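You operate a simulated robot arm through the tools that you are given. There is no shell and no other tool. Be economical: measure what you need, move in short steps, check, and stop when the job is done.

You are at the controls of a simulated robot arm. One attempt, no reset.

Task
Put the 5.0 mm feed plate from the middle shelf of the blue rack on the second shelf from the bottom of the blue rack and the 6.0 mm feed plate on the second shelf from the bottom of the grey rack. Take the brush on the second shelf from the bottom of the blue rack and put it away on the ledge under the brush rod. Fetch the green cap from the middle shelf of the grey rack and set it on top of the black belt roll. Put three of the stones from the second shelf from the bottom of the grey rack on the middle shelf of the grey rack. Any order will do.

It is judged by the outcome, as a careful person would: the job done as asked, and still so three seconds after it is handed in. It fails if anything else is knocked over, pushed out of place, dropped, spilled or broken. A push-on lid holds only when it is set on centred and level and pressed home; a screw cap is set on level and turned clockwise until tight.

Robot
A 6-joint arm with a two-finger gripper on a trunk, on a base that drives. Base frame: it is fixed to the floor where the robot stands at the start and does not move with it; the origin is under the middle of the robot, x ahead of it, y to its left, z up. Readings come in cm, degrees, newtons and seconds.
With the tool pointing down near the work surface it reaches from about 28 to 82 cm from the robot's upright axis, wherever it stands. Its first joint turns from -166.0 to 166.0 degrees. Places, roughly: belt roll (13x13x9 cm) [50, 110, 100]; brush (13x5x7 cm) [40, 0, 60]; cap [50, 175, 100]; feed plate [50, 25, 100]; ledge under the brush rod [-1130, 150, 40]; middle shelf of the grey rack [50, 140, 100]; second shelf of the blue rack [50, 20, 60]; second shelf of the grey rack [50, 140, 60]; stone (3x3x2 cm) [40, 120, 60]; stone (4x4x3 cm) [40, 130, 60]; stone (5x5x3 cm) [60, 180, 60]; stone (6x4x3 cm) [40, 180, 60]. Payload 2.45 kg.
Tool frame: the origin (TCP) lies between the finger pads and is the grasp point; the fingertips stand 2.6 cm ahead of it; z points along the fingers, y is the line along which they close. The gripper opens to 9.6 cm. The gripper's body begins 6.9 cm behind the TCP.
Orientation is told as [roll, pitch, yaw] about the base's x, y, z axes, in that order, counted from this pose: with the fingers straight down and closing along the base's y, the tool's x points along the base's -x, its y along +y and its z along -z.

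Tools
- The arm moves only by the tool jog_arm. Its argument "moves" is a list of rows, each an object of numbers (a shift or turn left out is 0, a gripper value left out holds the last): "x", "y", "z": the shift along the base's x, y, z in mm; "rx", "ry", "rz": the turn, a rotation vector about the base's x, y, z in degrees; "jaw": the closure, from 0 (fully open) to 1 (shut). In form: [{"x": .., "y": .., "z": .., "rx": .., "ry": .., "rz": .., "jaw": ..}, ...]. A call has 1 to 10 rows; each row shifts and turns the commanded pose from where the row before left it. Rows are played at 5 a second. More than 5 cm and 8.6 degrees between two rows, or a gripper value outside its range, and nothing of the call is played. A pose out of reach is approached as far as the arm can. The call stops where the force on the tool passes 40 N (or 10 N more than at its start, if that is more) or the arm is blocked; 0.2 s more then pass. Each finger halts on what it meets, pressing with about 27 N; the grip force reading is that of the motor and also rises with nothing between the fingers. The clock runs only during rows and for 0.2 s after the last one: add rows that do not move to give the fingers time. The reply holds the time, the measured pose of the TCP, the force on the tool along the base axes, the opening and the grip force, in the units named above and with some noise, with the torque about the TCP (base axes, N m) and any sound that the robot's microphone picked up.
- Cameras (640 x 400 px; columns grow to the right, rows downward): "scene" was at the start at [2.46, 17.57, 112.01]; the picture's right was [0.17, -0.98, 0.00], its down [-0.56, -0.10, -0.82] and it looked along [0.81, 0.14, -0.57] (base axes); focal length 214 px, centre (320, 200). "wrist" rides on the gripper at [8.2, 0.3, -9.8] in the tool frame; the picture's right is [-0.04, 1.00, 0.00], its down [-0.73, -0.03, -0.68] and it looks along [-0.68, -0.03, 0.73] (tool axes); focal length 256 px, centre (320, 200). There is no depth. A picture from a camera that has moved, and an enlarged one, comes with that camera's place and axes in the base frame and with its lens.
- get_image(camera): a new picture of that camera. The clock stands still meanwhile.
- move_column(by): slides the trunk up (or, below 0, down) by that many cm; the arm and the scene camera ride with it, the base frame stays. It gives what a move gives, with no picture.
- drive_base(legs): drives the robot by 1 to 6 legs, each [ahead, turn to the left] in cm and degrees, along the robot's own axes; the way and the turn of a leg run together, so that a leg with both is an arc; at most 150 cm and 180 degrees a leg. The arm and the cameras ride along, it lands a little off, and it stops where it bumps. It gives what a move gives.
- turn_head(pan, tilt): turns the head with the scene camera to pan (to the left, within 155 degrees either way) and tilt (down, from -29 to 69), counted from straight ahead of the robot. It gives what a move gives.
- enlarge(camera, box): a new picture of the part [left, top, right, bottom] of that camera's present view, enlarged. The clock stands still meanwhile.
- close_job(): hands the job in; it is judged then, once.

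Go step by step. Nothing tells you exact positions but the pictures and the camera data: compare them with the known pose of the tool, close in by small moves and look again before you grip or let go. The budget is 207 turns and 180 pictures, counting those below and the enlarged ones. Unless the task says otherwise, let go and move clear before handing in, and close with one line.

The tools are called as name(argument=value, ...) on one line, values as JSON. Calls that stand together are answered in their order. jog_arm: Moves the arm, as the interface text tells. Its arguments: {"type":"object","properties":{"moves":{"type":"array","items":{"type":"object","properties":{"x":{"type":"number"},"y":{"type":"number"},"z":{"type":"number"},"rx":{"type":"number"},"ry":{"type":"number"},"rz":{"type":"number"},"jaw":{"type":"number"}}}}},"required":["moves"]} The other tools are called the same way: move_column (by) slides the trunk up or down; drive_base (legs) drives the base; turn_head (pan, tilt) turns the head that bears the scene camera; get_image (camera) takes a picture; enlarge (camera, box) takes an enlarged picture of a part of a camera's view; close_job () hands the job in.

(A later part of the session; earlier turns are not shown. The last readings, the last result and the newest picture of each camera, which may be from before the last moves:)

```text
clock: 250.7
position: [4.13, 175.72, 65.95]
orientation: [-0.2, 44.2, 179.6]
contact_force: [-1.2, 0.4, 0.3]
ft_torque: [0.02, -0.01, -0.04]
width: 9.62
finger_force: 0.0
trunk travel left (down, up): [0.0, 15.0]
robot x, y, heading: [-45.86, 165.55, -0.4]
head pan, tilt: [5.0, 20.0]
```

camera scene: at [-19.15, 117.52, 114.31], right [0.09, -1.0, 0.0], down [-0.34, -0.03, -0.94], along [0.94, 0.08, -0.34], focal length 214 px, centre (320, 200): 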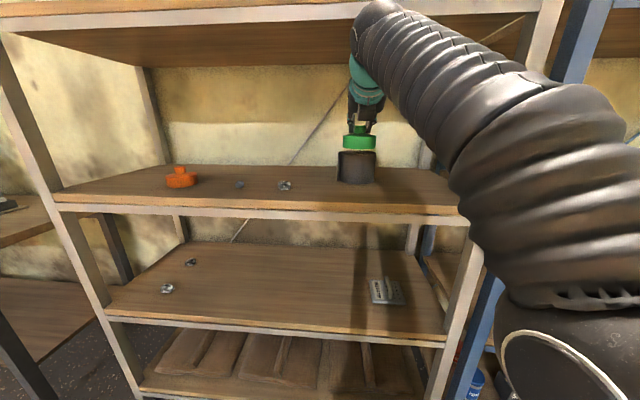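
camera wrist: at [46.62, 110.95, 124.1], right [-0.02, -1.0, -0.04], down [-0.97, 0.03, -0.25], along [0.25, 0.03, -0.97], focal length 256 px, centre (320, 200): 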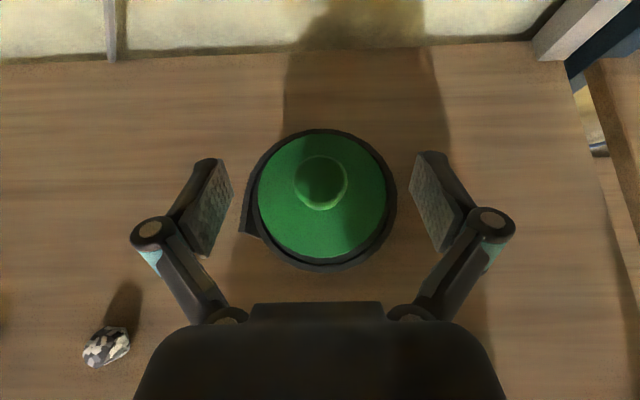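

drive_base(legs=[[26, 0]])

get_image(camera="wrist")

get_image(camera="scene")

```text
clock: 252.5
position: [30.27, 175.58, 65.82]
orientation: [-0.3, 44.1, 179.7]
contact_force: [-0.2, 0.1, 0.0]
ft_torque: [-0.01, 0.0, -0.02]
width: 9.61
finger_force: 0.0
trunk travel left (down, up): [0.0, 15.0]
robot x, y, heading: [-19.71, 165.03, -0.1]
head pan, tilt: [5.0, 20.0]
```

```text
78 pictures are left
camera wrist: at [29.41, 175.35, 78.7], right [-0.03, -1.0, -0.03], down [-1.0, 0.03, -0.02], along [0.02, 0.03, -1.0], focal length 256 px, centre (320, 200)
```

wrist: 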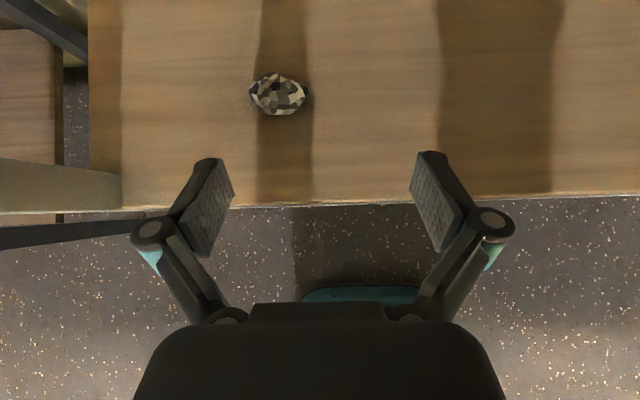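

```text
77 pictures are left
camera scene: at [-16.51, 182.07, 99.31], right [0.08, -1.0, 0.0], down [-0.34, -0.03, -0.94], along [0.94, 0.08, -0.34], focal length 214 px, centre (320, 200)
```

scene: 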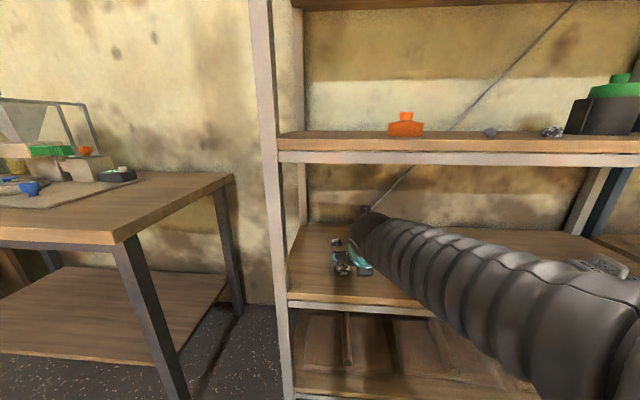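

Third stone at (38.9, 179.5), its long axis about 13° off y. I'll align the jaws to it and descend.

jog_arm(moves=[{"x": 38, "y": 20, "rz": -6.5}, {"x": 39, "y": 21, "rz": -6.5}, {"z": -30}, {"z": -30}, {}])

get_image(camera="wrist")

```text
clock: 253.7
position: [38.08, 179.77, 60.03]
orientation: [-0.1, 44.1, 166.7]
contact_force: [0.7, 0.9, -0.2]
ft_torque: [-0.04, -0.02, -0.01]
width: 9.61
finger_force: 0.0
trunk travel left (down, up): [0.0, 15.0]
robot x, y, heading: [-19.78, 165.3, -0.3]
head pan, tilt: [5.0, 20.0]
```

```text
76 pictures are left
camera wrist: at [37.07, 179.69, 72.68], right [-0.26, -0.97, -0.03], down [-0.97, 0.26, -0.02], along [0.03, 0.02, -1.0], focal length 256 px, centre (320, 200)
```

wrist: 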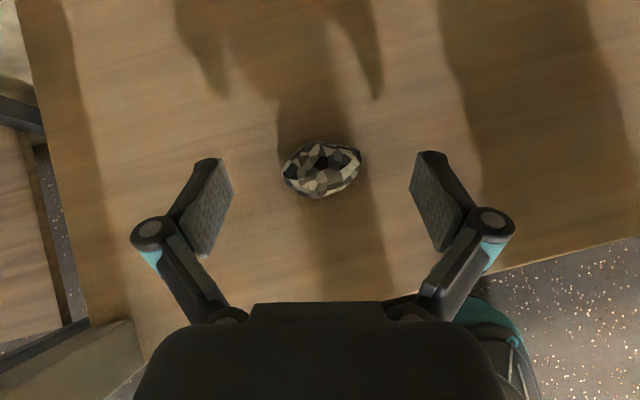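

The axis is closer to y than I judged; rotating back 11° and recentring.

jog_arm(moves=[{"rz": 5.5, "x": 2, "y": -3}, {"rz": 5.5}, {}])

get_image(camera="wrist")

```text
clock: 254.5
position: [38.33, 179.49, 59.97]
orientation: [-0.2, 44.2, 177.8]
contact_force: [-0.4, -0.2, -0.1]
ft_torque: [-0.03, -0.01, -0.02]
width: 9.59
finger_force: 0.0
trunk travel left (down, up): [0.0, 15.0]
robot x, y, heading: [-19.69, 165.36, -0.2]
head pan, tilt: [5.0, 20.0]
```

```text
75 pictures are left
camera wrist: at [37.31, 179.19, 72.68], right [-0.07, -1.0, -0.03], down [-1.0, 0.07, -0.02], along [0.03, 0.03, -1.0], focal length 256 px, centre (320, 200)
```

wrist: 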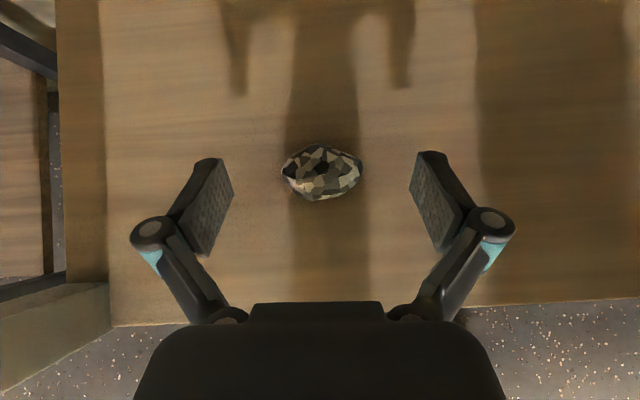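

jog_arm(moves=[{"z": -10}, {"z": -6}, {"jaw": 0.3}, {"jaw": 0.5}, {"jaw": 1}, {}, {}, {}])

jog_arm(moves=[{"z": 20}, {"z": 35}, {}])

get_image(camera="wrist")

```text
clock: 256.3
position: [38.38, 179.47, 58.36]
orientation: [-0.1, 44.2, 177.7]
contact_force: [-1.7, 0.7, 4.8]
ft_torque: [-0.07, 0.01, 0.01]
width: 5.05
finger_force: 27.2
trunk travel left (down, up): [0.0, 15.0]
robot x, y, heading: [-19.47, 164.97, -0.5]
head pan, tilt: [5.0, 20.0]
```

```text
clock: 257.1
position: [38.31, 179.55, 63.89]
orientation: [-0.3, 44.1, 177.8]
contact_force: [0.4, 0.3, 0.2]
ft_torque: [-0.02, 0.03, 0.01]
width: 0.0
finger_force: 27.4
trunk travel left (down, up): [0.0, 15.0]
robot x, y, heading: [-19.62, 165.62, -0.4]
head pan, tilt: [5.0, 20.0]
```

```text
74 pictures are left
camera wrist: at [37.32, 179.24, 76.59], right [-0.07, -1.0, -0.03], down [-1.0, 0.07, -0.02], along [0.03, 0.03, -1.0], focal length 256 px, centre (320, 200)
```

wrist: 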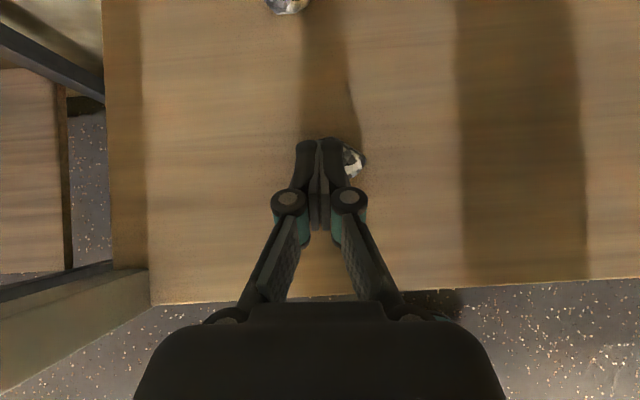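

The stone slipped out of the long-axis grip and stayed on the shelf. I'll open and look again.

jog_arm(moves=[{"jaw": 0, "z": 8}, {}, {}, {}])

get_image(camera="wrist")

```text
clock: 258.1
position: [38.27, 179.52, 64.61]
orientation: [-0.2, 44.1, 177.7]
contact_force: [0.6, -0.4, 0.3]
ft_torque: [0.0, -0.04, 0.01]
width: 9.61
finger_force: 0.0
trunk travel left (down, up): [0.0, 15.0]
robot x, y, heading: [-19.48, 165.18, -0.2]
head pan, tilt: [5.0, 20.0]
```

```text
73 pictures are left
camera wrist: at [37.29, 179.23, 77.4], right [-0.07, -1.0, -0.03], down [-1.0, 0.07, -0.02], along [0.03, 0.03, -1.0], focal length 256 px, centre (320, 200)
```

wrist: 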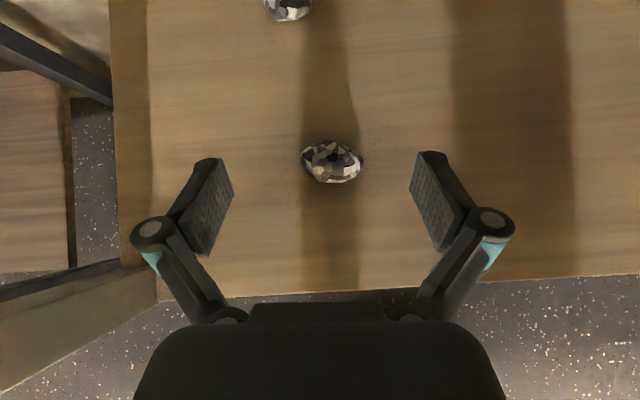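

I'll switch to a straight-down tool with the jaws across the stone's short axis, checking headroom as I go.

jog_arm(moves=[{"z": -5, "ry": 7.4}, {"ry": 7.4}, {"ry": 7.4}, {"ry": 7.4}, {"ry": 7.4}, {"ry": 7.2}, {}])

get_image(camera="scene")

```text
clock: 259.7
position: [38.33, 179.47, 64.09]
orientation: [1.5, -0.1, 178.4]
contact_force: [0.4, 0.2, -0.2]
ft_torque: [-0.02, -0.02, 0.02]
width: 9.59
finger_force: 0.0
trunk travel left (down, up): [0.0, 15.0]
robot x, y, heading: [-19.43, 165.36, -0.5]
head pan, tilt: [5.0, 20.0]
```

```text
72 pictures are left
camera scene: at [-16.5, 182.07, 99.31], right [0.08, -1.0, 0.0], down [-0.34, -0.03, -0.94], along [0.94, 0.08, -0.34], focal length 214 px, centre (320, 200)
```

scene: 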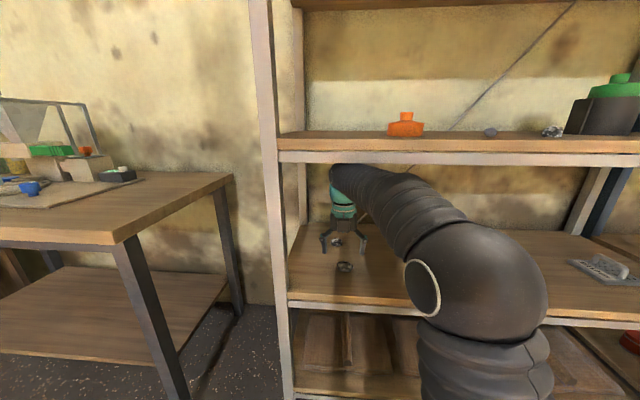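

jog_arm(moves=[{"rz": -8.2}, {"rz": -8.2}, {"rz": -8.2}, {"rz": -8.2}, {"rz": -8.2}, {"rz": -8.2}, {"rz": -8.2}, {"rz": -8.2}, {"rz": -8.2}, {"rz": -8.2}])

jog_arm(moves=[{"rz": -8.2, "x": 27, "y": -9}, {"rz": -7.8}, {}])

get_image(camera="wrist")

```text
clock: 261.9
position: [38.15, 179.5, 64.16]
orientation: [1.5, 0.0, 96.2]
contact_force: [0.5, -0.5, -0.1]
ft_torque: [-0.02, -0.02, -0.02]
width: 9.6
finger_force: 0.1
trunk travel left (down, up): [0.0, 15.0]
robot x, y, heading: [-19.55, 165.4, -0.1]
head pan, tilt: [5.0, 20.0]
```

```text
clock: 262.7
position: [41.05, 178.48, 64.16]
orientation: [1.4, 0.0, 80.3]
contact_force: [0.5, 0.4, -0.2]
ft_torque: [0.02, 0.03, -0.02]
width: 9.59
finger_force: 0.0
trunk travel left (down, up): [0.0, 15.0]
robot x, y, heading: [-20.02, 165.25, -0.4]
head pan, tilt: [5.0, 20.0]
```

```text
71 pictures are left
camera wrist: at [39.59, 170.57, 73.98], right [-0.98, 0.21, 0.02], down [0.17, 0.71, 0.68], along [0.12, 0.67, -0.73], focal length 256 px, centre (320, 200)
```

wrist: 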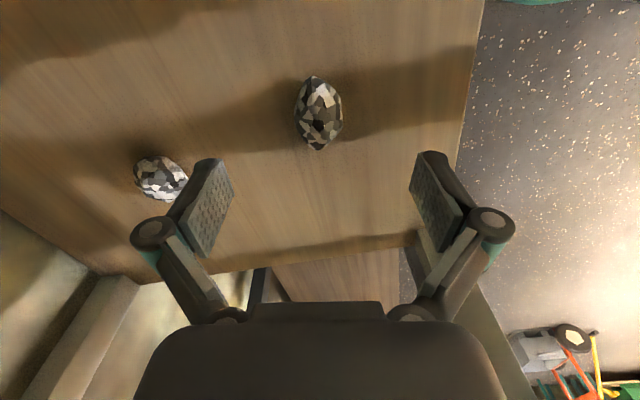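

Well aligned over the stone. Descending and gripping.

jog_arm(moves=[{"x": -3, "y": -1, "z": -20}, {"z": -25}, {"z": -8}, {"z": -4}, {"z": -2}, {}])

get_image(camera="wrist")

```text
clock: 264.1
position: [40.75, 178.58, 58.19]
orientation: [1.4, 0.0, 80.4]
contact_force: [-0.1, -0.3, 0.5]
ft_torque: [0.01, -0.03, 0.0]
width: 9.6
finger_force: 0.1
trunk travel left (down, up): [0.0, 15.0]
robot x, y, heading: [-19.39, 165.11, -0.5]
head pan, tilt: [5.0, 20.0]
```

```text
70 pictures are left
camera wrist: at [39.26, 170.49, 68.07], right [-0.98, 0.21, 0.02], down [0.17, 0.72, 0.68], along [0.12, 0.67, -0.73], focal length 256 px, centre (320, 200)
```

wrist: 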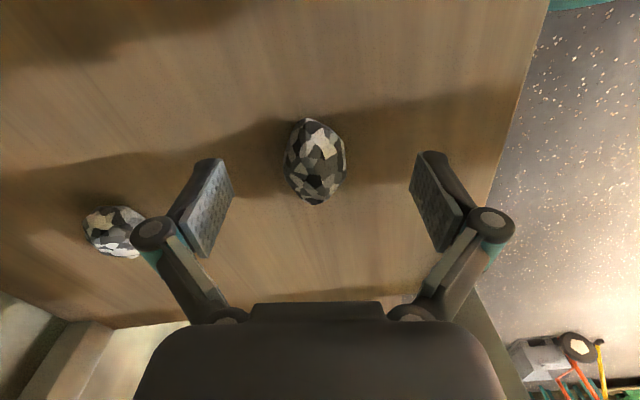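

jog_arm(moves=[{"y": -4, "z": -1}, {"jaw": 0.4}, {"jaw": 0.6}, {"jaw": 1}, {}, {}, {}, {"z": 10}, {"z": 15}, {}])

get_image(camera="wrist")

```text
clock: 266.3
position: [40.76, 177.98, 60.63]
orientation: [1.4, 0.0, 80.3]
contact_force: [-0.1, 0.1, -0.9]
ft_torque: [0.02, -0.01, 0.0]
width: 3.52
finger_force: 27.2
trunk travel left (down, up): [0.0, 15.0]
robot x, y, heading: [-19.96, 165.46, -0.1]
head pan, tilt: [5.0, 20.0]
```

```text
69 pictures are left
camera wrist: at [39.29, 170.07, 70.48], right [-0.98, 0.21, 0.02], down [0.17, 0.72, 0.68], along [0.12, 0.67, -0.73], focal length 256 px, centre (320, 200)
```

wrist: 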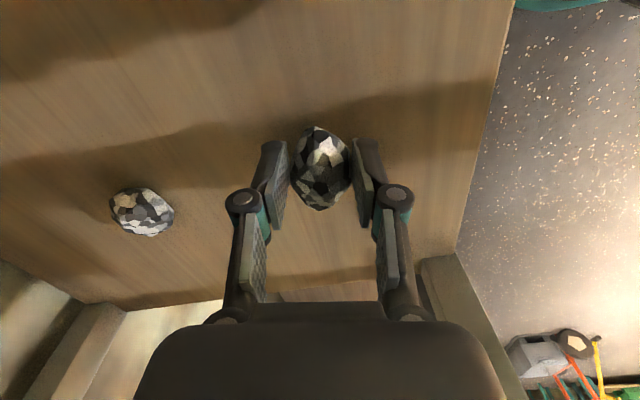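

Firm grip now at 3.5 cm. Withdrawing, then going up to the middle shelf.

jog_arm(moves=[{"z": 25}, {}])

drive_base(legs=[[-42, 0]])

move_column(by=15)

jog_arm(moves=[{"z": 45}, {"z": 45}, {"z": 45}, {"z": 45}, {"z": 30}, {"z": 20}, {}])

get_image(camera="scene")

```text
clock: 266.9
position: [40.76, 178.06, 63.09]
orientation: [1.3, 0.0, 80.4]
contact_force: [0.4, -0.6, -1.2]
ft_torque: [0.02, 0.03, -0.02]
width: 3.52
finger_force: 26.7
trunk travel left (down, up): [0.0, 15.0]
robot x, y, heading: [-19.69, 165.46, -0.3]
head pan, tilt: [5.0, 20.0]
```

```text
clock: 269.5
position: [-1.14, 178.32, 63.11]
orientation: [1.4, 0.1, 80.2]
contact_force: [-0.1, 0.3, 0.1]
ft_torque: [-0.01, 0.02, -0.01]
width: 3.53
finger_force: 26.9
trunk travel left (down, up): [0.0, 15.0]
robot x, y, heading: [-61.61, 165.4, -0.5]
head pan, tilt: [5.0, 20.0]
```

```text
clock: 271.2
position: [-1.09, 178.27, 78.12]
orientation: [1.3, -0.1, 80.3]
contact_force: [-0.4, 0.0, -1.1]
ft_torque: [0.0, -0.04, -0.03]
width: 3.53
finger_force: 27.4
trunk travel left (down, up): [-15.0, 0.0]
robot x, y, heading: [-61.53, 165.46, -0.2]
head pan, tilt: [5.0, 20.0]
```

```text
clock: 272.9
position: [-4.3, 177.62, 95.64]
orientation: [1.2, -0.2, 80.3]
contact_force: [-0.4, -0.3, -1.7]
ft_torque: [-0.05, 0.01, 0.01]
width: 3.48
finger_force: 26.8
out of reach, approached as far as the arm can: row 4, 5, 6
trunk travel left (down, up): [-15.0, 0.0]
robot x, y, heading: [-61.55, 165.5, -0.3]
head pan, tilt: [5.0, 20.0]
```

```text
68 pictures are left
camera scene: at [-58.28, 182.31, 114.31], right [0.08, -1.0, 0.0], down [-0.34, -0.03, -0.94], along [0.94, 0.08, -0.34], focal length 214 px, centre (320, 200)
```

scene: 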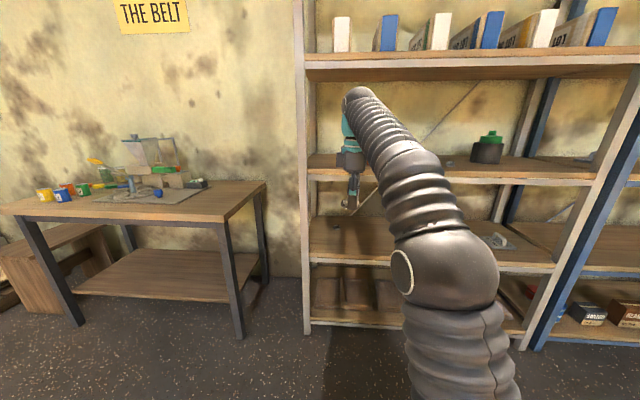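

Tool-down can't reach that high. I'll turn the jaw line back along y and pitch about 25°, so the stone can pivot flat on the shelf when lowered.

jog_arm(moves=[{"rz": 8.2}, {"rz": 8.2}, {"rz": 8.2}, {"rz": 8.2}, {"rz": 8.2}, {"rz": 8.2}, {"rz": 8.2}, {"rz": 8.2}, {"rz": 8.2}, {"rz": 8.2}])

jog_arm(moves=[{"rz": 8.2}, {"rz": 7.8}, {"ry": -8.4, "z": 15}, {"ry": -8.4, "z": 20}, {"ry": -8.4, "z": 20}, {"z": 20}, {"z": 15}, {}])

get_image(camera="wrist")

```text
clock: 275.1
position: [-4.2, 177.57, 95.51]
orientation: [1.4, 0.1, 162.4]
contact_force: [-0.4, -0.1, -1.5]
ft_torque: [-0.01, 0.01, 0.0]
width: 3.47
finger_force: 26.7
trunk travel left (down, up): [-15.0, 0.0]
robot x, y, heading: [-61.32, 165.07, -0.4]
head pan, tilt: [5.0, 20.0]
```

```text
clock: 276.9
position: [-4.27, 177.59, 104.5]
orientation: [0.6, 25.2, 178.1]
contact_force: [0.2, -0.3, -0.6]
ft_torque: [-0.02, -0.01, 0.01]
width: 3.49
finger_force: 26.6
trunk travel left (down, up): [-15.0, 0.0]
robot x, y, heading: [-61.45, 165.18, -0.4]
head pan, tilt: [5.0, 20.0]
```

```text
67 pictures are left
camera wrist: at [-1.05, 177.22, 116.87], right [-0.07, -1.0, -0.01], down [-0.95, 0.07, 0.3], along [-0.3, 0.03, -0.95], focal length 256 px, centre (320, 200)
```

wrist: 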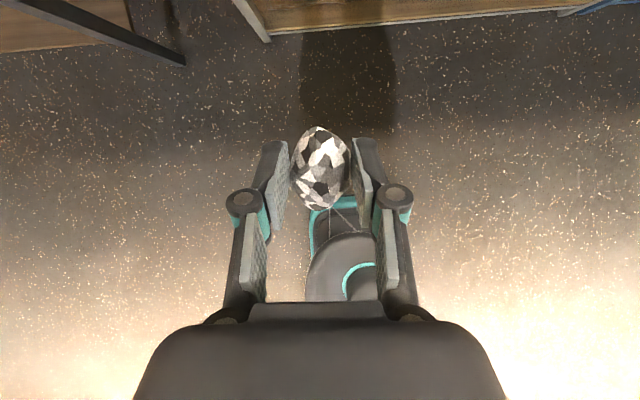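

jog_arm(moves=[{"y": 30}, {}])

drive_base(legs=[[30, 0]])

get_image(camera="wrist")

get_image(camera="scene")

```text
clock: 277.4
position: [-4.2, 180.51, 104.49]
orientation: [0.6, 25.2, 178.1]
contact_force: [-0.9, 0.3, -1.7]
ft_torque: [-0.01, 0.0, -0.01]
width: 3.51
finger_force: 26.9
trunk travel left (down, up): [-15.0, 0.0]
robot x, y, heading: [-61.5, 165.28, -0.4]
head pan, tilt: [5.0, 20.0]
```

```text
clock: 279.5
position: [25.6, 180.48, 104.47]
orientation: [0.5, 25.1, 178.1]
contact_force: [0.1, -0.2, -0.6]
ft_torque: [-0.02, -0.01, 0.03]
width: 3.48
finger_force: 27.1
trunk travel left (down, up): [-15.0, 0.0]
robot x, y, heading: [-31.42, 165.31, -0.5]
head pan, tilt: [5.0, 20.0]
```

```text
66 pictures are left
camera wrist: at [28.87, 180.08, 116.91], right [-0.07, -1.0, -0.01], down [-0.95, 0.07, 0.3], along [-0.3, 0.03, -0.95], focal length 256 px, centre (320, 200)
```

wrist: 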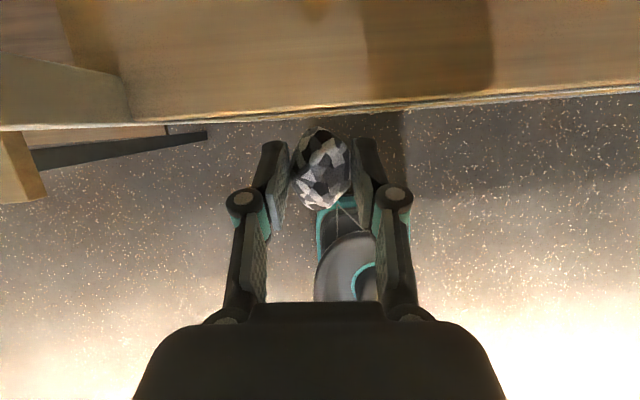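

```text
65 pictures are left
camera scene: at [-28.37, 182.13, 114.31], right [0.08, -1.0, 0.0], down [-0.34, -0.03, -0.94], along [0.94, 0.08, -0.34], focal length 214 px, centre (320, 200)
```

scene: 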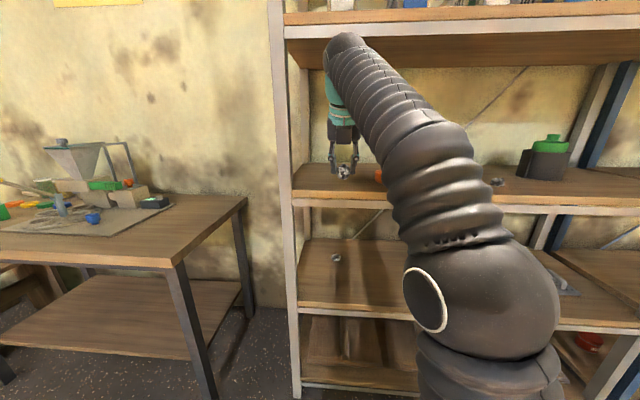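

jog_arm(moves=[{"z": -20}, {}])

drive_base(legs=[[14, 0]])

get_image(camera="wrist")

enlarge(camera="scene", box=[280, 80, 440, 220])

```text
clock: 280.1
position: [25.68, 180.35, 102.46]
orientation: [0.6, 25.2, 178.2]
contact_force: [-0.2, -0.5, -1.3]
ft_torque: [0.01, -0.02, -0.01]
width: 3.46
finger_force: 27.3
trunk travel left (down, up): [-15.0, 0.0]
robot x, y, heading: [-31.73, 165.27, -0.5]
head pan, tilt: [5.0, 20.0]
```

```text
clock: 281.4
position: [39.73, 180.27, 102.56]
orientation: [0.6, 25.1, 178.3]
contact_force: [-0.1, -0.8, -2.0]
ft_torque: [0.03, 0.04, -0.02]
width: 3.43
finger_force: 26.4
trunk travel left (down, up): [-15.0, 0.0]
robot x, y, heading: [-17.7, 165.43, -0.4]
head pan, tilt: [5.0, 20.0]
```

```text
64 pictures are left
camera wrist: at [42.94, 180.0, 114.91], right [-0.07, -1.0, -0.01], down [-0.95, 0.07, 0.3], along [-0.3, 0.03, -0.95], focal length 256 px, centre (320, 200)
```

wrist: 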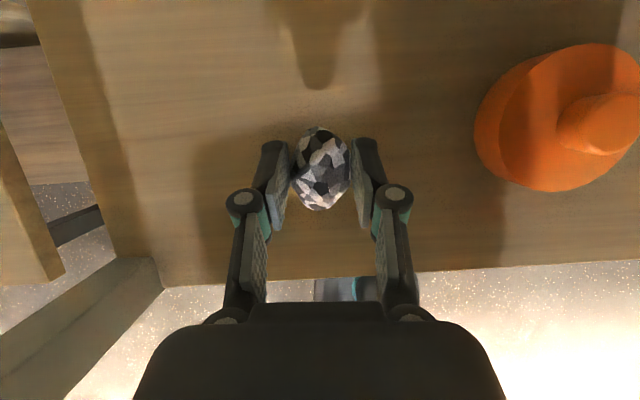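

```text
2.86 times, centred on (360, 150) of scene
camera zoom: at [-14.3, 182.04, 114.31], right [0.08, -1.0, 0.0], down [-0.34, -0.03, -0.94], along [0.94, 0.08, -0.34], focal length 613 px, centre (206, 343)
```

zoom: 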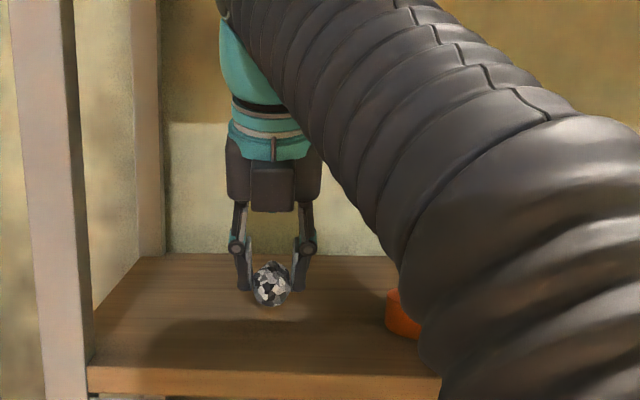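

jog_arm(moves=[{"z": -15}, {"z": -8}, {"z": -3}, {"z": -2}, {"z": -2}, {}])

enlarge(camera="scene", box=[310, 130, 390, 200])

```text
clock: 282.8
position: [39.7, 180.19, 99.78]
orientation: [0.6, 25.5, 178.1]
contact_force: [6.1, 0.3, 23.2]
ft_torque: [-0.18, -0.08, 0.1]
width: 3.45
finger_force: 26.8
trunk travel left (down, up): [-15.0, 0.0]
robot x, y, heading: [-17.22, 165.37, -0.3]
head pan, tilt: [5.0, 20.0]
```

```text
5.71 times, centred on (350, 165) of scene
camera zoom: at [-14.36, 182.01, 114.35], right [0.08, -1.0, 0.0], down [-0.34, -0.03, -0.94], along [0.94, 0.08, -0.34], focal length 1226 px, centre (149, 400)
```

zoom: 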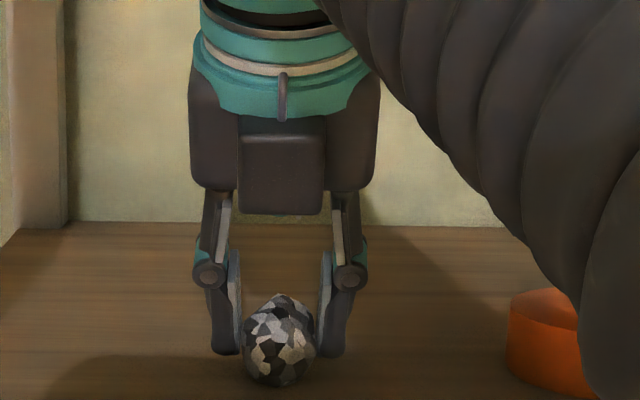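

Touching. Easing off slightly and opening slowly.

jog_arm(moves=[{"z": 1}, {"jaw": 0.63}, {"jaw": 0.58}, {"jaw": 0.5}, {"jaw": 0.2}, {"jaw": 0}, {}, {}])

get_image(camera="wrist")

```text
clock: 284.6
position: [39.8, 180.2, 99.65]
orientation: [0.5, 25.2, 178.3]
contact_force: [-0.2, -0.4, 0.1]
ft_torque: [0.04, 0.02, 0.0]
width: 9.6
finger_force: 0.0
trunk travel left (down, up): [-15.0, 0.0]
robot x, y, heading: [-17.57, 165.26, -0.1]
head pan, tilt: [5.0, 20.0]
```

```text
61 pictures are left
camera wrist: at [42.92, 179.98, 112.03], right [-0.07, -1.0, -0.01], down [-0.95, 0.07, 0.3], along [-0.3, 0.03, -0.95], focal length 256 px, centre (320, 200)
```

wrist: 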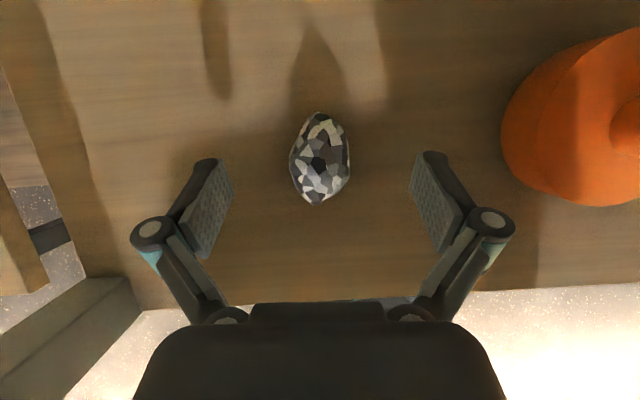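

Third stone placed. Backing out and heading for the brush on the blue rack.

jog_arm(moves=[{"z": 20}, {"z": 15}, {}])

drive_base(legs=[[-35, 0]])

get_image(camera="scene")

drive_base(legs=[[0, -90], [80, 0], [80, 0], [0, 90]])

move_column(by=-15)

```text
clock: 285.4
position: [39.73, 180.28, 103.29]
orientation: [0.5, 25.1, 178.1]
contact_force: [-0.2, -0.1, 0.9]
ft_torque: [0.01, 0.0, 0.03]
width: 9.61
finger_force: 0.0
trunk travel left (down, up): [-15.0, 0.0]
robot x, y, heading: [-17.51, 164.96, -0.3]
head pan, tilt: [5.0, 20.0]
```

```text
clock: 287.7
position: [5.46, 180.59, 103.14]
orientation: [0.6, 25.0, 178.3]
contact_force: [0.5, -0.7, 0.3]
ft_torque: [0.01, 0.0, -0.02]
width: 9.59
finger_force: 0.0
trunk travel left (down, up): [-15.0, 0.0]
robot x, y, heading: [-52.17, 165.05, -0.4]
head pan, tilt: [5.0, 20.0]
```

```text
60 pictures are left
camera scene: at [-48.69, 182.19, 114.31], right [0.09, -1.0, 0.0], down [-0.34, -0.03, -0.94], along [0.94, 0.08, -0.34], focal length 214 px, centre (320, 200)
```

scene: 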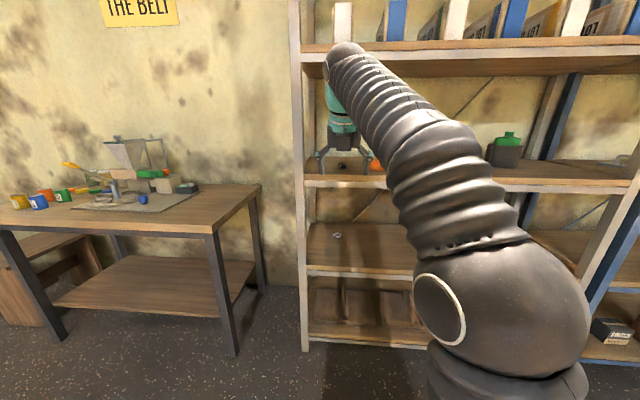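

```text
clock: 303.5
position: [2.63, 18.93, 103.13]
orientation: [0.6, 25.1, 177.3]
contact_force: [0.1, -0.4, 0.2]
ft_torque: [0.0, -0.02, 0.04]
width: 9.59
finger_force: 0.1
trunk travel left (down, up): [-15.0, 0.0]
robot x, y, heading: [-54.56, 4.72, -1.5]
head pan, tilt: [5.0, 20.0]
```

```text
clock: 305.3
position: [2.62, 18.9, 88.16]
orientation: [0.6, 25.1, 177.3]
contact_force: [0.2, -0.9, -0.5]
ft_torque: [0.0, 0.05, 0.0]
width: 9.59
finger_force: 0.1
trunk travel left (down, up): [0.0, 15.0]
robot x, y, heading: [-54.69, 4.79, -1.3]
head pan, tilt: [5.0, 20.0]
```

Robot is in front of the blue rack. I'll go tool-down with jaws along x, enter beside the brush at y≈-11, and slide onto it lengthwise.

jog_arm(moves=[{"ry": 8.4, "z": -45}, {"ry": 8.4, "z": -45}, {"ry": 8.3, "z": -45}, {"z": -45, "rz": -8}, {"z": -45, "rz": -8}, {"y": -45, "rz": -8}, {"y": -45, "rz": -8}, {"y": -45, "rz": -8}, {"y": -45, "rz": -8}, {"y": -45, "rz": -8}])

jog_arm(moves=[{"y": -40, "rz": -8}, {"y": -30, "rz": -8}, {"rz": -8}, {"rz": -8}, {}])

get_image(camera="scene")

```text
clock: 307.5
position: [2.64, -3.55, 65.61]
orientation: [1.8, 0.0, 121.4]
contact_force: [0.9, 0.1, 0.3]
ft_torque: [-0.02, 0.02, 0.01]
width: 9.58
finger_force: 0.0
trunk travel left (down, up): [0.0, 15.0]
robot x, y, heading: [-54.95, 4.77, -1.0]
head pan, tilt: [5.0, 20.0]
```

```text
clock: 308.7
position: [2.71, -10.77, 65.65]
orientation: [1.7, 0.0, 89.4]
contact_force: [0.7, 0.1, -0.2]
ft_torque: [0.01, 0.0, 0.02]
width: 9.59
finger_force: 0.0
trunk travel left (down, up): [0.0, 15.0]
robot x, y, heading: [-54.46, 5.03, -1.3]
head pan, tilt: [5.0, 20.0]
```

```text
59 pictures are left
camera scene: at [-51.36, 21.56, 99.31], right [0.07, -1.0, 0.0], down [-0.34, -0.02, -0.94], along [0.94, 0.06, -0.34], focal length 214 px, centre (320, 200)
```

scene: 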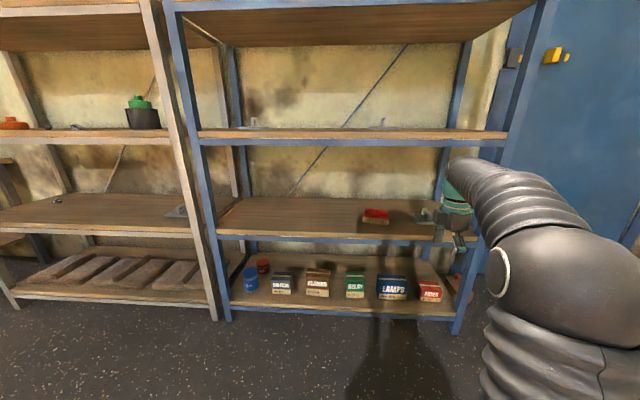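

jog_arm(moves=[{"z": -30, "y": -10}, {}])

drive_base(legs=[[26, 1]])

get_image(camera="wrist")

get_image(camera="scene")

```text
clock: 309.3
position: [2.58, -11.57, 62.49]
orientation: [1.8, 0.1, 89.4]
contact_force: [-0.2, 0.1, -1.0]
ft_torque: [-0.01, -0.03, 0.0]
width: 9.57
finger_force: 0.0
trunk travel left (down, up): [0.0, 15.0]
robot x, y, heading: [-54.8, 4.52, -1.3]
head pan, tilt: [5.0, 20.0]
```

```text
clock: 311.1
position: [28.73, -10.93, 62.63]
orientation: [1.8, 0.1, 90.6]
contact_force: [-0.9, 0.5, 0.1]
ft_torque: [-0.03, 0.02, -0.03]
width: 9.59
finger_force: 0.1
trunk travel left (down, up): [0.0, 15.0]
robot x, y, heading: [-28.87, 4.78, -0.4]
head pan, tilt: [5.0, 20.0]
```

```text
58 pictures are left
camera wrist: at [28.74, -19.09, 72.49], right [-1.0, 0.03, 0.03], down [0.04, 0.73, 0.68], along [0.0, 0.68, -0.74], focal length 256 px, centre (320, 200)
```

wrist: 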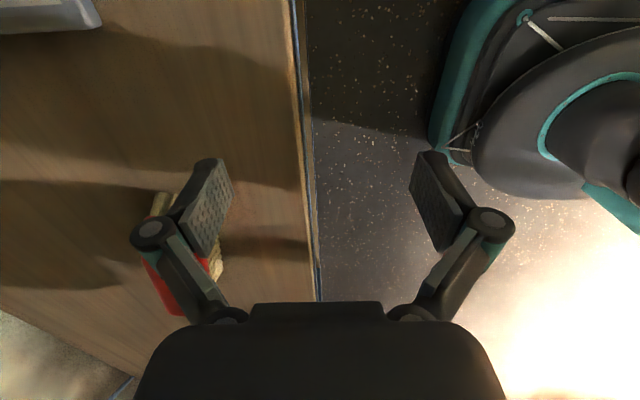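

```text
57 pictures are left
camera scene: at [-25.82, 21.27, 99.31], right [0.08, -1.0, 0.0], down [-0.34, -0.03, -0.94], along [0.94, 0.08, -0.34], focal length 214 px, centre (320, 200)
```

scene: 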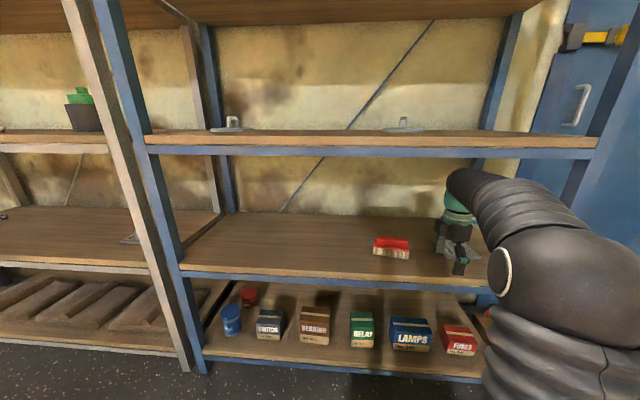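

jog_arm(moves=[{"x": 40}, {"x": 40}, {"x": 35}, {}])

get_image(camera="wrist")

enlarge(camera="scene", box=[340, 150, 520, 290])

```text
clock: 312.1
position: [40.36, -11.08, 62.65]
orientation: [1.9, 0.1, 90.5]
contact_force: [-0.4, -0.2, -0.3]
ft_torque: [0.01, 0.01, 0.01]
width: 9.59
finger_force: 0.0
trunk travel left (down, up): [0.0, 15.0]
robot x, y, heading: [-28.66, 4.72, -0.5]
head pan, tilt: [5.0, 20.0]
```

```text
56 pictures are left
camera wrist: at [40.37, -19.09, 72.48], right [-1.0, 0.03, 0.03], down [0.04, 0.73, 0.68], along [0.0, 0.68, -0.74], focal length 256 px, centre (320, 200)
```

wrist: 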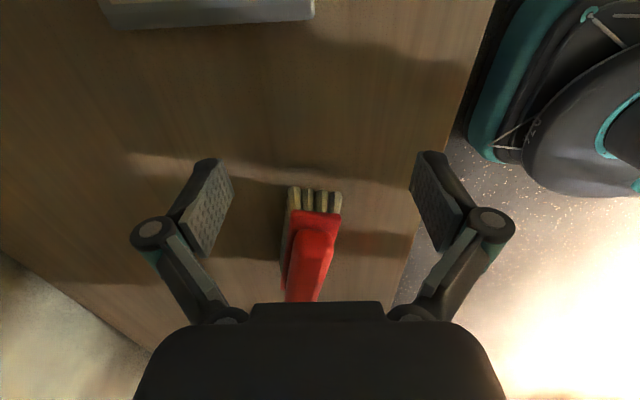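

```text
2.86 times, centred on (430, 220) of scene
camera zoom: at [-25.82, 21.27, 99.31], right [0.08, -1.0, 0.0], down [-0.34, -0.03, -0.94], along [0.94, 0.08, -0.34], focal length 613 px, centre (6, 143)
```

zoom: 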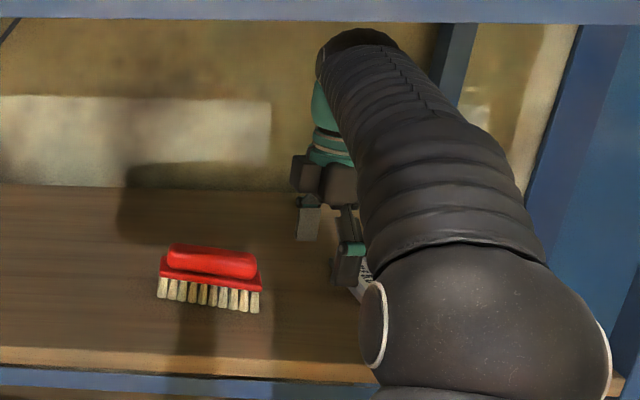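

The brush axis is turned about 11°, centre about (42.4, 1.2). I'll align the yaw, drop to z≈60.5, and slide along its axis.

jog_arm(moves=[{"rz": -5.5}, {"rz": -5.5, "x": -3}, {"z": -20}, {"y": 30, "x": 6}, {}])

get_image(camera="wrist")

```text
clock: 313.3
position: [40.47, -7.97, 60.6]
orientation: [1.8, 0.0, 79.4]
contact_force: [1.0, 0.2, -0.4]
ft_torque: [0.04, -0.01, -0.03]
width: 9.59
finger_force: 0.0
trunk travel left (down, up): [0.0, 15.0]
robot x, y, heading: [-28.84, 4.52, -0.2]
head pan, tilt: [5.0, 20.0]
```

```text
54 pictures are left
camera wrist: at [38.94, -15.94, 70.43], right [-0.97, 0.22, 0.03], down [0.18, 0.71, 0.68], along [0.13, 0.67, -0.74], focal length 256 px, centre (320, 200)
```

wrist: 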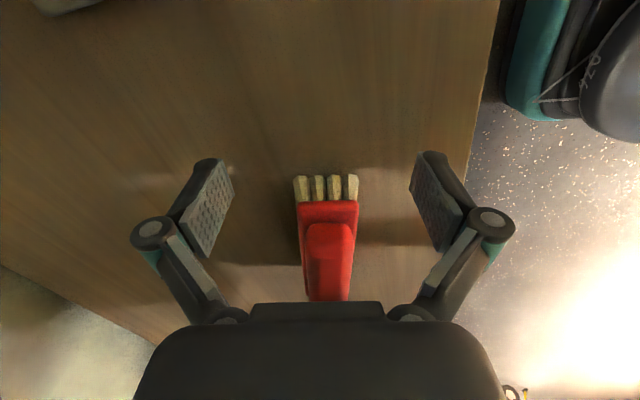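

jog_arm(moves=[{"y": 31, "x": 4}, {"y": 31, "x": 5}, {"y": 30, "x": 6}, {}])

get_image(camera="wrist")

enlarge(camera="scene", box=[340, 170, 460, 290])

```text
clock: 314.3
position: [41.96, 1.26, 60.58]
orientation: [1.8, 0.0, 79.5]
contact_force: [-0.3, -0.1, 0.0]
ft_torque: [0.0, -0.01, 0.0]
width: 9.6
finger_force: 0.0
trunk travel left (down, up): [0.0, 15.0]
robot x, y, heading: [-28.62, 4.66, -0.4]
head pan, tilt: [5.0, 20.0]
```

```text
53 pictures are left
camera wrist: at [40.49, -6.73, 70.51], right [-0.97, 0.22, 0.03], down [0.18, 0.71, 0.68], along [0.13, 0.67, -0.74], focal length 256 px, centre (320, 200)
```

wrist: 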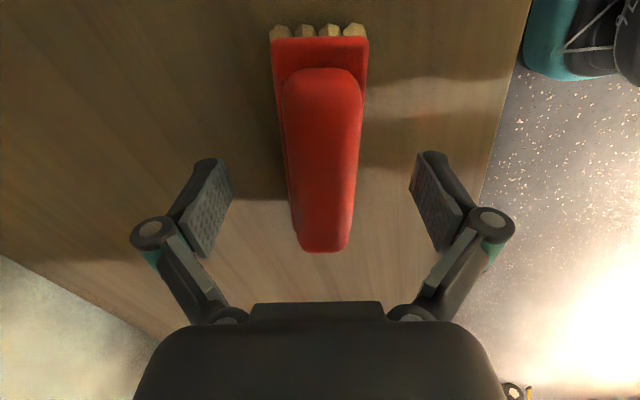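

```text
3.33 times, centred on (400, 230) of scene
camera zoom: at [-25.81, 21.28, 99.31], right [0.08, -1.0, 0.0], down [-0.34, -0.03, -0.94], along [0.94, 0.08, -0.34], focal length 715 px, centre (53, 100)
```

zoom: 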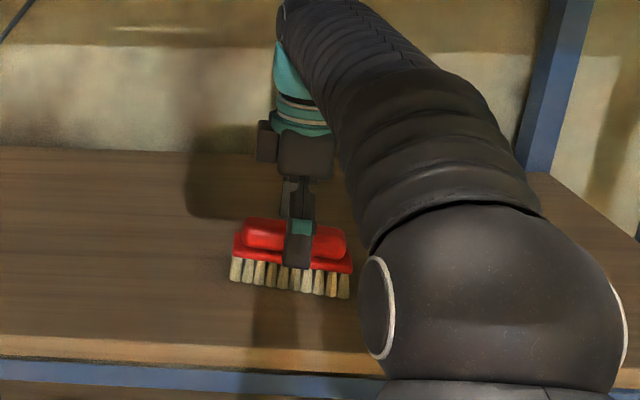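

Centred on the brush. Closing and lifting slightly.

jog_arm(moves=[{"jaw": 0.3}, {"jaw": 0.6}, {"jaw": 1}, {}, {}, {}, {"z": 10}, {"z": 10}, {}])

get_image(camera="wrist")

enlarge(camera="scene", box=[340, 170, 460, 290])

```text
clock: 316.3
position: [42.0, 1.22, 62.66]
orientation: [1.8, 0.1, 79.5]
contact_force: [-0.7, 0.9, -1.0]
ft_torque: [0.02, 0.01, 0.0]
width: 4.15
finger_force: 27.2
trunk travel left (down, up): [0.0, 15.0]
robot x, y, heading: [-28.76, 4.56, -0.2]
head pan, tilt: [5.0, 20.0]
```

```text
51 pictures are left
camera wrist: at [40.5, -6.73, 72.49], right [-0.97, 0.22, 0.03], down [0.18, 0.71, 0.68], along [0.13, 0.67, -0.74], focal length 256 px, centre (320, 200)
```

wrist: 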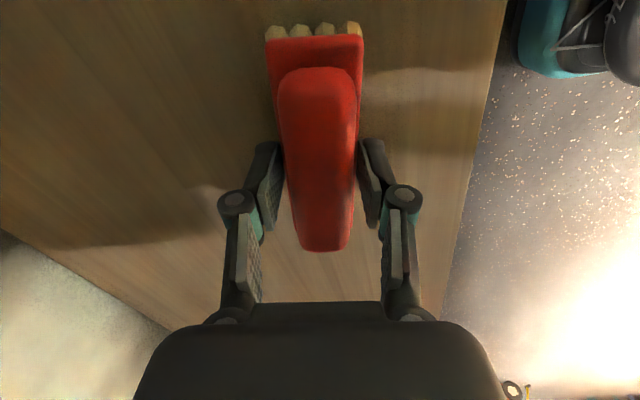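

```text
3.33 times, centred on (400, 230) of scene
camera zoom: at [-25.81, 21.28, 99.31], right [0.08, -1.0, 0.0], down [-0.34, -0.03, -0.94], along [0.94, 0.08, -0.34], focal length 715 px, centre (53, 100)
```

zoom: 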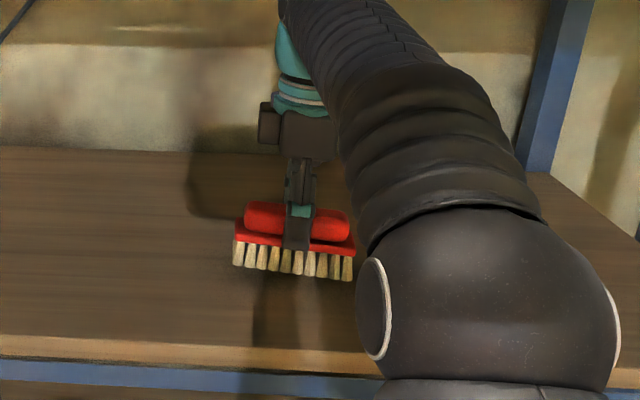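

Brush held. Backing out, then looking toward the far end of the room behind me.

drive_base(legs=[[-50, 0]])

jog_arm(moves=[{"x": -45, "z": 20}, {"x": -45, "z": 20}, {"x": -45, "z": 15}, {"x": -45, "z": 10}, {"x": -45}, {"x": -45}, {}])

drive_base(legs=[[-60, 0], [0, 180]])

turn_head(pan=10, tilt=5)

get_image(camera="scene")

```text
clock: 319.3
position: [-7.68, 1.55, 62.51]
orientation: [1.8, 0.0, 79.5]
contact_force: [-0.3, 0.5, -1.4]
ft_torque: [-0.03, 0.01, 0.03]
width: 4.14
finger_force: 26.9
trunk travel left (down, up): [0.0, 15.0]
robot x, y, heading: [-78.38, 4.35, -0.2]
head pan, tilt: [5.0, 20.0]
```

```text
clock: 320.9
position: [-34.84, 1.64, 69.07]
orientation: [1.9, 0.0, 79.6]
contact_force: [0.0, -0.2, -2.0]
ft_torque: [0.01, 0.01, 0.0]
width: 4.14
finger_force: 27.1
trunk travel left (down, up): [0.0, 15.0]
robot x, y, heading: [-78.83, 4.57, -0.6]
head pan, tilt: [5.0, 20.0]
```

```text
clock: 331.6
position: [-183.0, 9.2, 69.08]
orientation: [1.8, 0.1, -101.8]
contact_force: [0.2, 0.1, -1.0]
ft_torque: [0.01, -0.03, -0.01]
width: 4.15
finger_force: 26.6
trunk travel left (down, up): [0.0, 15.0]
robot x, y, heading: [-138.88, 4.8, 178.3]
head pan, tilt: [5.0, 20.0]
```

```text
clock: 332.3
position: [-183.14, 9.1, 69.19]
orientation: [1.8, 0.0, -101.9]
contact_force: [0.2, -0.7, -1.2]
ft_torque: [-0.01, 0.02, -0.01]
width: 4.14
finger_force: 27.0
trunk travel left (down, up): [0.0, 15.0]
robot x, y, heading: [-139.29, 4.71, 178.2]
head pan, tilt: [10.0, 5.0]
```

```text
49 pictures are left
camera scene: at [-142.89, -12.1, 101.74], right [-0.14, 0.99, 0.0], down [0.09, 0.01, -1.0], along [-0.99, -0.14, -0.09], focal length 214 px, centre (320, 200)
```

scene: 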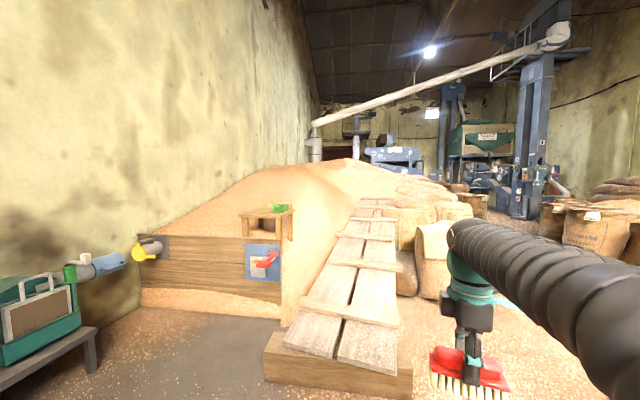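

There's a grain heap straight ahead, so the route must go round on the +y side. Looking further right.

turn_head(pan=-45, tilt=10)

get_image(camera="scene")

turn_head(pan=-90, tilt=15)

get_image(camera="scene")

```text
clock: 333.6
position: [-183.09, 9.09, 69.07]
orientation: [1.8, 0.1, -101.9]
contact_force: [-0.9, -0.1, -2.3]
ft_torque: [0.0, 0.0, -0.01]
width: 4.15
finger_force: 26.9
trunk travel left (down, up): [0.0, 15.0]
robot x, y, heading: [-139.35, 5.01, 178.3]
head pan, tilt: [-45.0, 10.0]
```

```text
48 pictures are left
camera scene: at [-140.19, -4.01, 100.94], right [0.73, 0.69, 0.0], down [0.12, -0.13, -0.98], along [-0.68, 0.72, -0.17], focal length 214 px, centre (320, 200)
```

scene: 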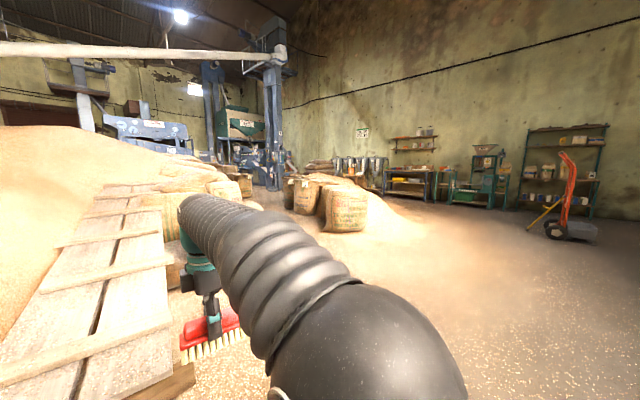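

```text
clock: 334.7
position: [-182.99, 9.13, 69.22]
orientation: [1.8, 0.0, -102.0]
contact_force: [-1.3, 0.0, -1.4]
ft_torque: [0.01, 0.01, -0.02]
width: 4.14
finger_force: 27.5
trunk travel left (down, up): [0.0, 15.0]
robot x, y, heading: [-139.3, 4.98, 178.3]
head pan, tilt: [-90.0, 15.0]
```

```text
47 pictures are left
camera scene: at [-133.54, -1.43, 100.13], right [1.0, -0.03, 0.0], down [-0.01, -0.26, -0.97], along [0.03, 0.97, -0.26], focal length 214 px, centre (320, 200)
```

scene: 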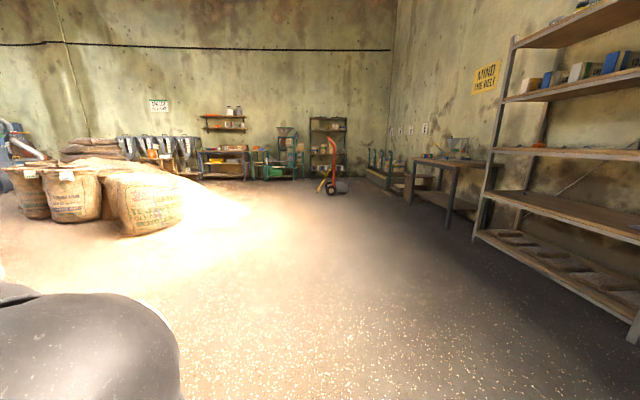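

I'll move to y≈140 and then look down the alley along -x.

drive_base(legs=[[0, -88], [135, 0], [0, 89.5], [60, 0]])

turn_head(pan=10, tilt=10)

get_image(camera="scene")

```text
clock: 352.1
position: [-242.0, 146.24, 69.05]
orientation: [1.8, 0.1, -101.6]
contact_force: [-0.2, 0.3, -0.4]
ft_torque: [-0.01, 0.01, -0.01]
width: 4.16
finger_force: 27.4
trunk travel left (down, up): [0.0, 15.0]
robot x, y, heading: [-198.26, 142.2, 178.6]
head pan, tilt: [-90.0, 15.0]
```

```text
clock: 353.8
position: [-242.07, 146.26, 69.03]
orientation: [1.8, 0.2, -101.7]
contact_force: [0.0, -0.2, -1.4]
ft_torque: [0.01, -0.02, -0.03]
width: 4.14
finger_force: 27.3
trunk travel left (down, up): [0.0, 15.0]
robot x, y, heading: [-198.04, 142.03, 178.5]
head pan, tilt: [10.0, 10.0]
```

```text
46 pictures are left
camera scene: at [-201.95, 125.21, 100.94], right [-0.15, 0.99, 0.0], down [0.17, 0.03, -0.98], along [-0.97, -0.15, -0.17], focal length 214 px, centre (320, 200)
```

scene: 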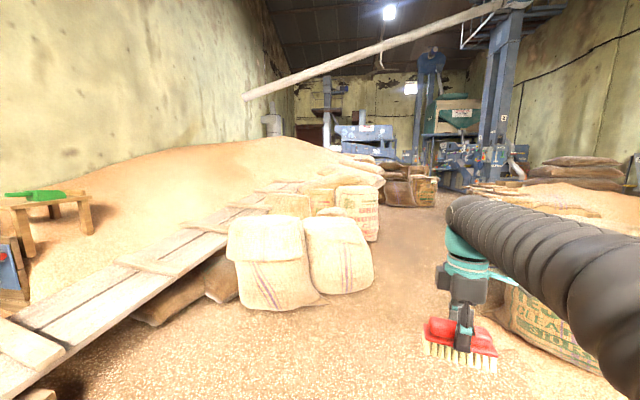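

The alley lies between y≈150 and 235; I'll shift to y≈193 and advance.

drive_base(legs=[[0, -40], [78, 0], [0, 41.5], [140, 0]])

get_image(camera="scene")

```text
clock: 366.1
position: [-392.44, 199.71, 69.06]
orientation: [1.8, 0.1, -102.7]
contact_force: [-0.2, 0.6, -1.4]
ft_torque: [-0.01, -0.03, 0.01]
width: 4.15
finger_force: 27.0
trunk travel left (down, up): [0.0, 15.0]
robot x, y, heading: [-348.51, 192.79, 166.4]
head pan, tilt: [10.0, 10.0]
stopped in leg 4: the robot was blocked; the commanded pose is now the measured one
```

```text
45 pictures are left
camera scene: at [-356.08, 177.09, 100.94], right [0.06, 1.0, 0.0], down [0.17, -0.01, -0.98], along [-0.98, 0.06, -0.17], focal length 214 px, centre (320, 200)
```

scene: 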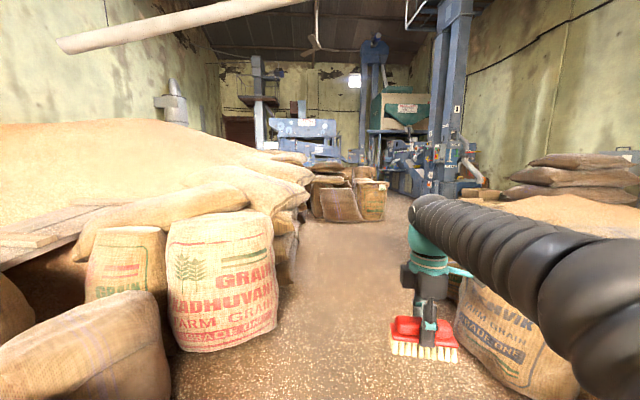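

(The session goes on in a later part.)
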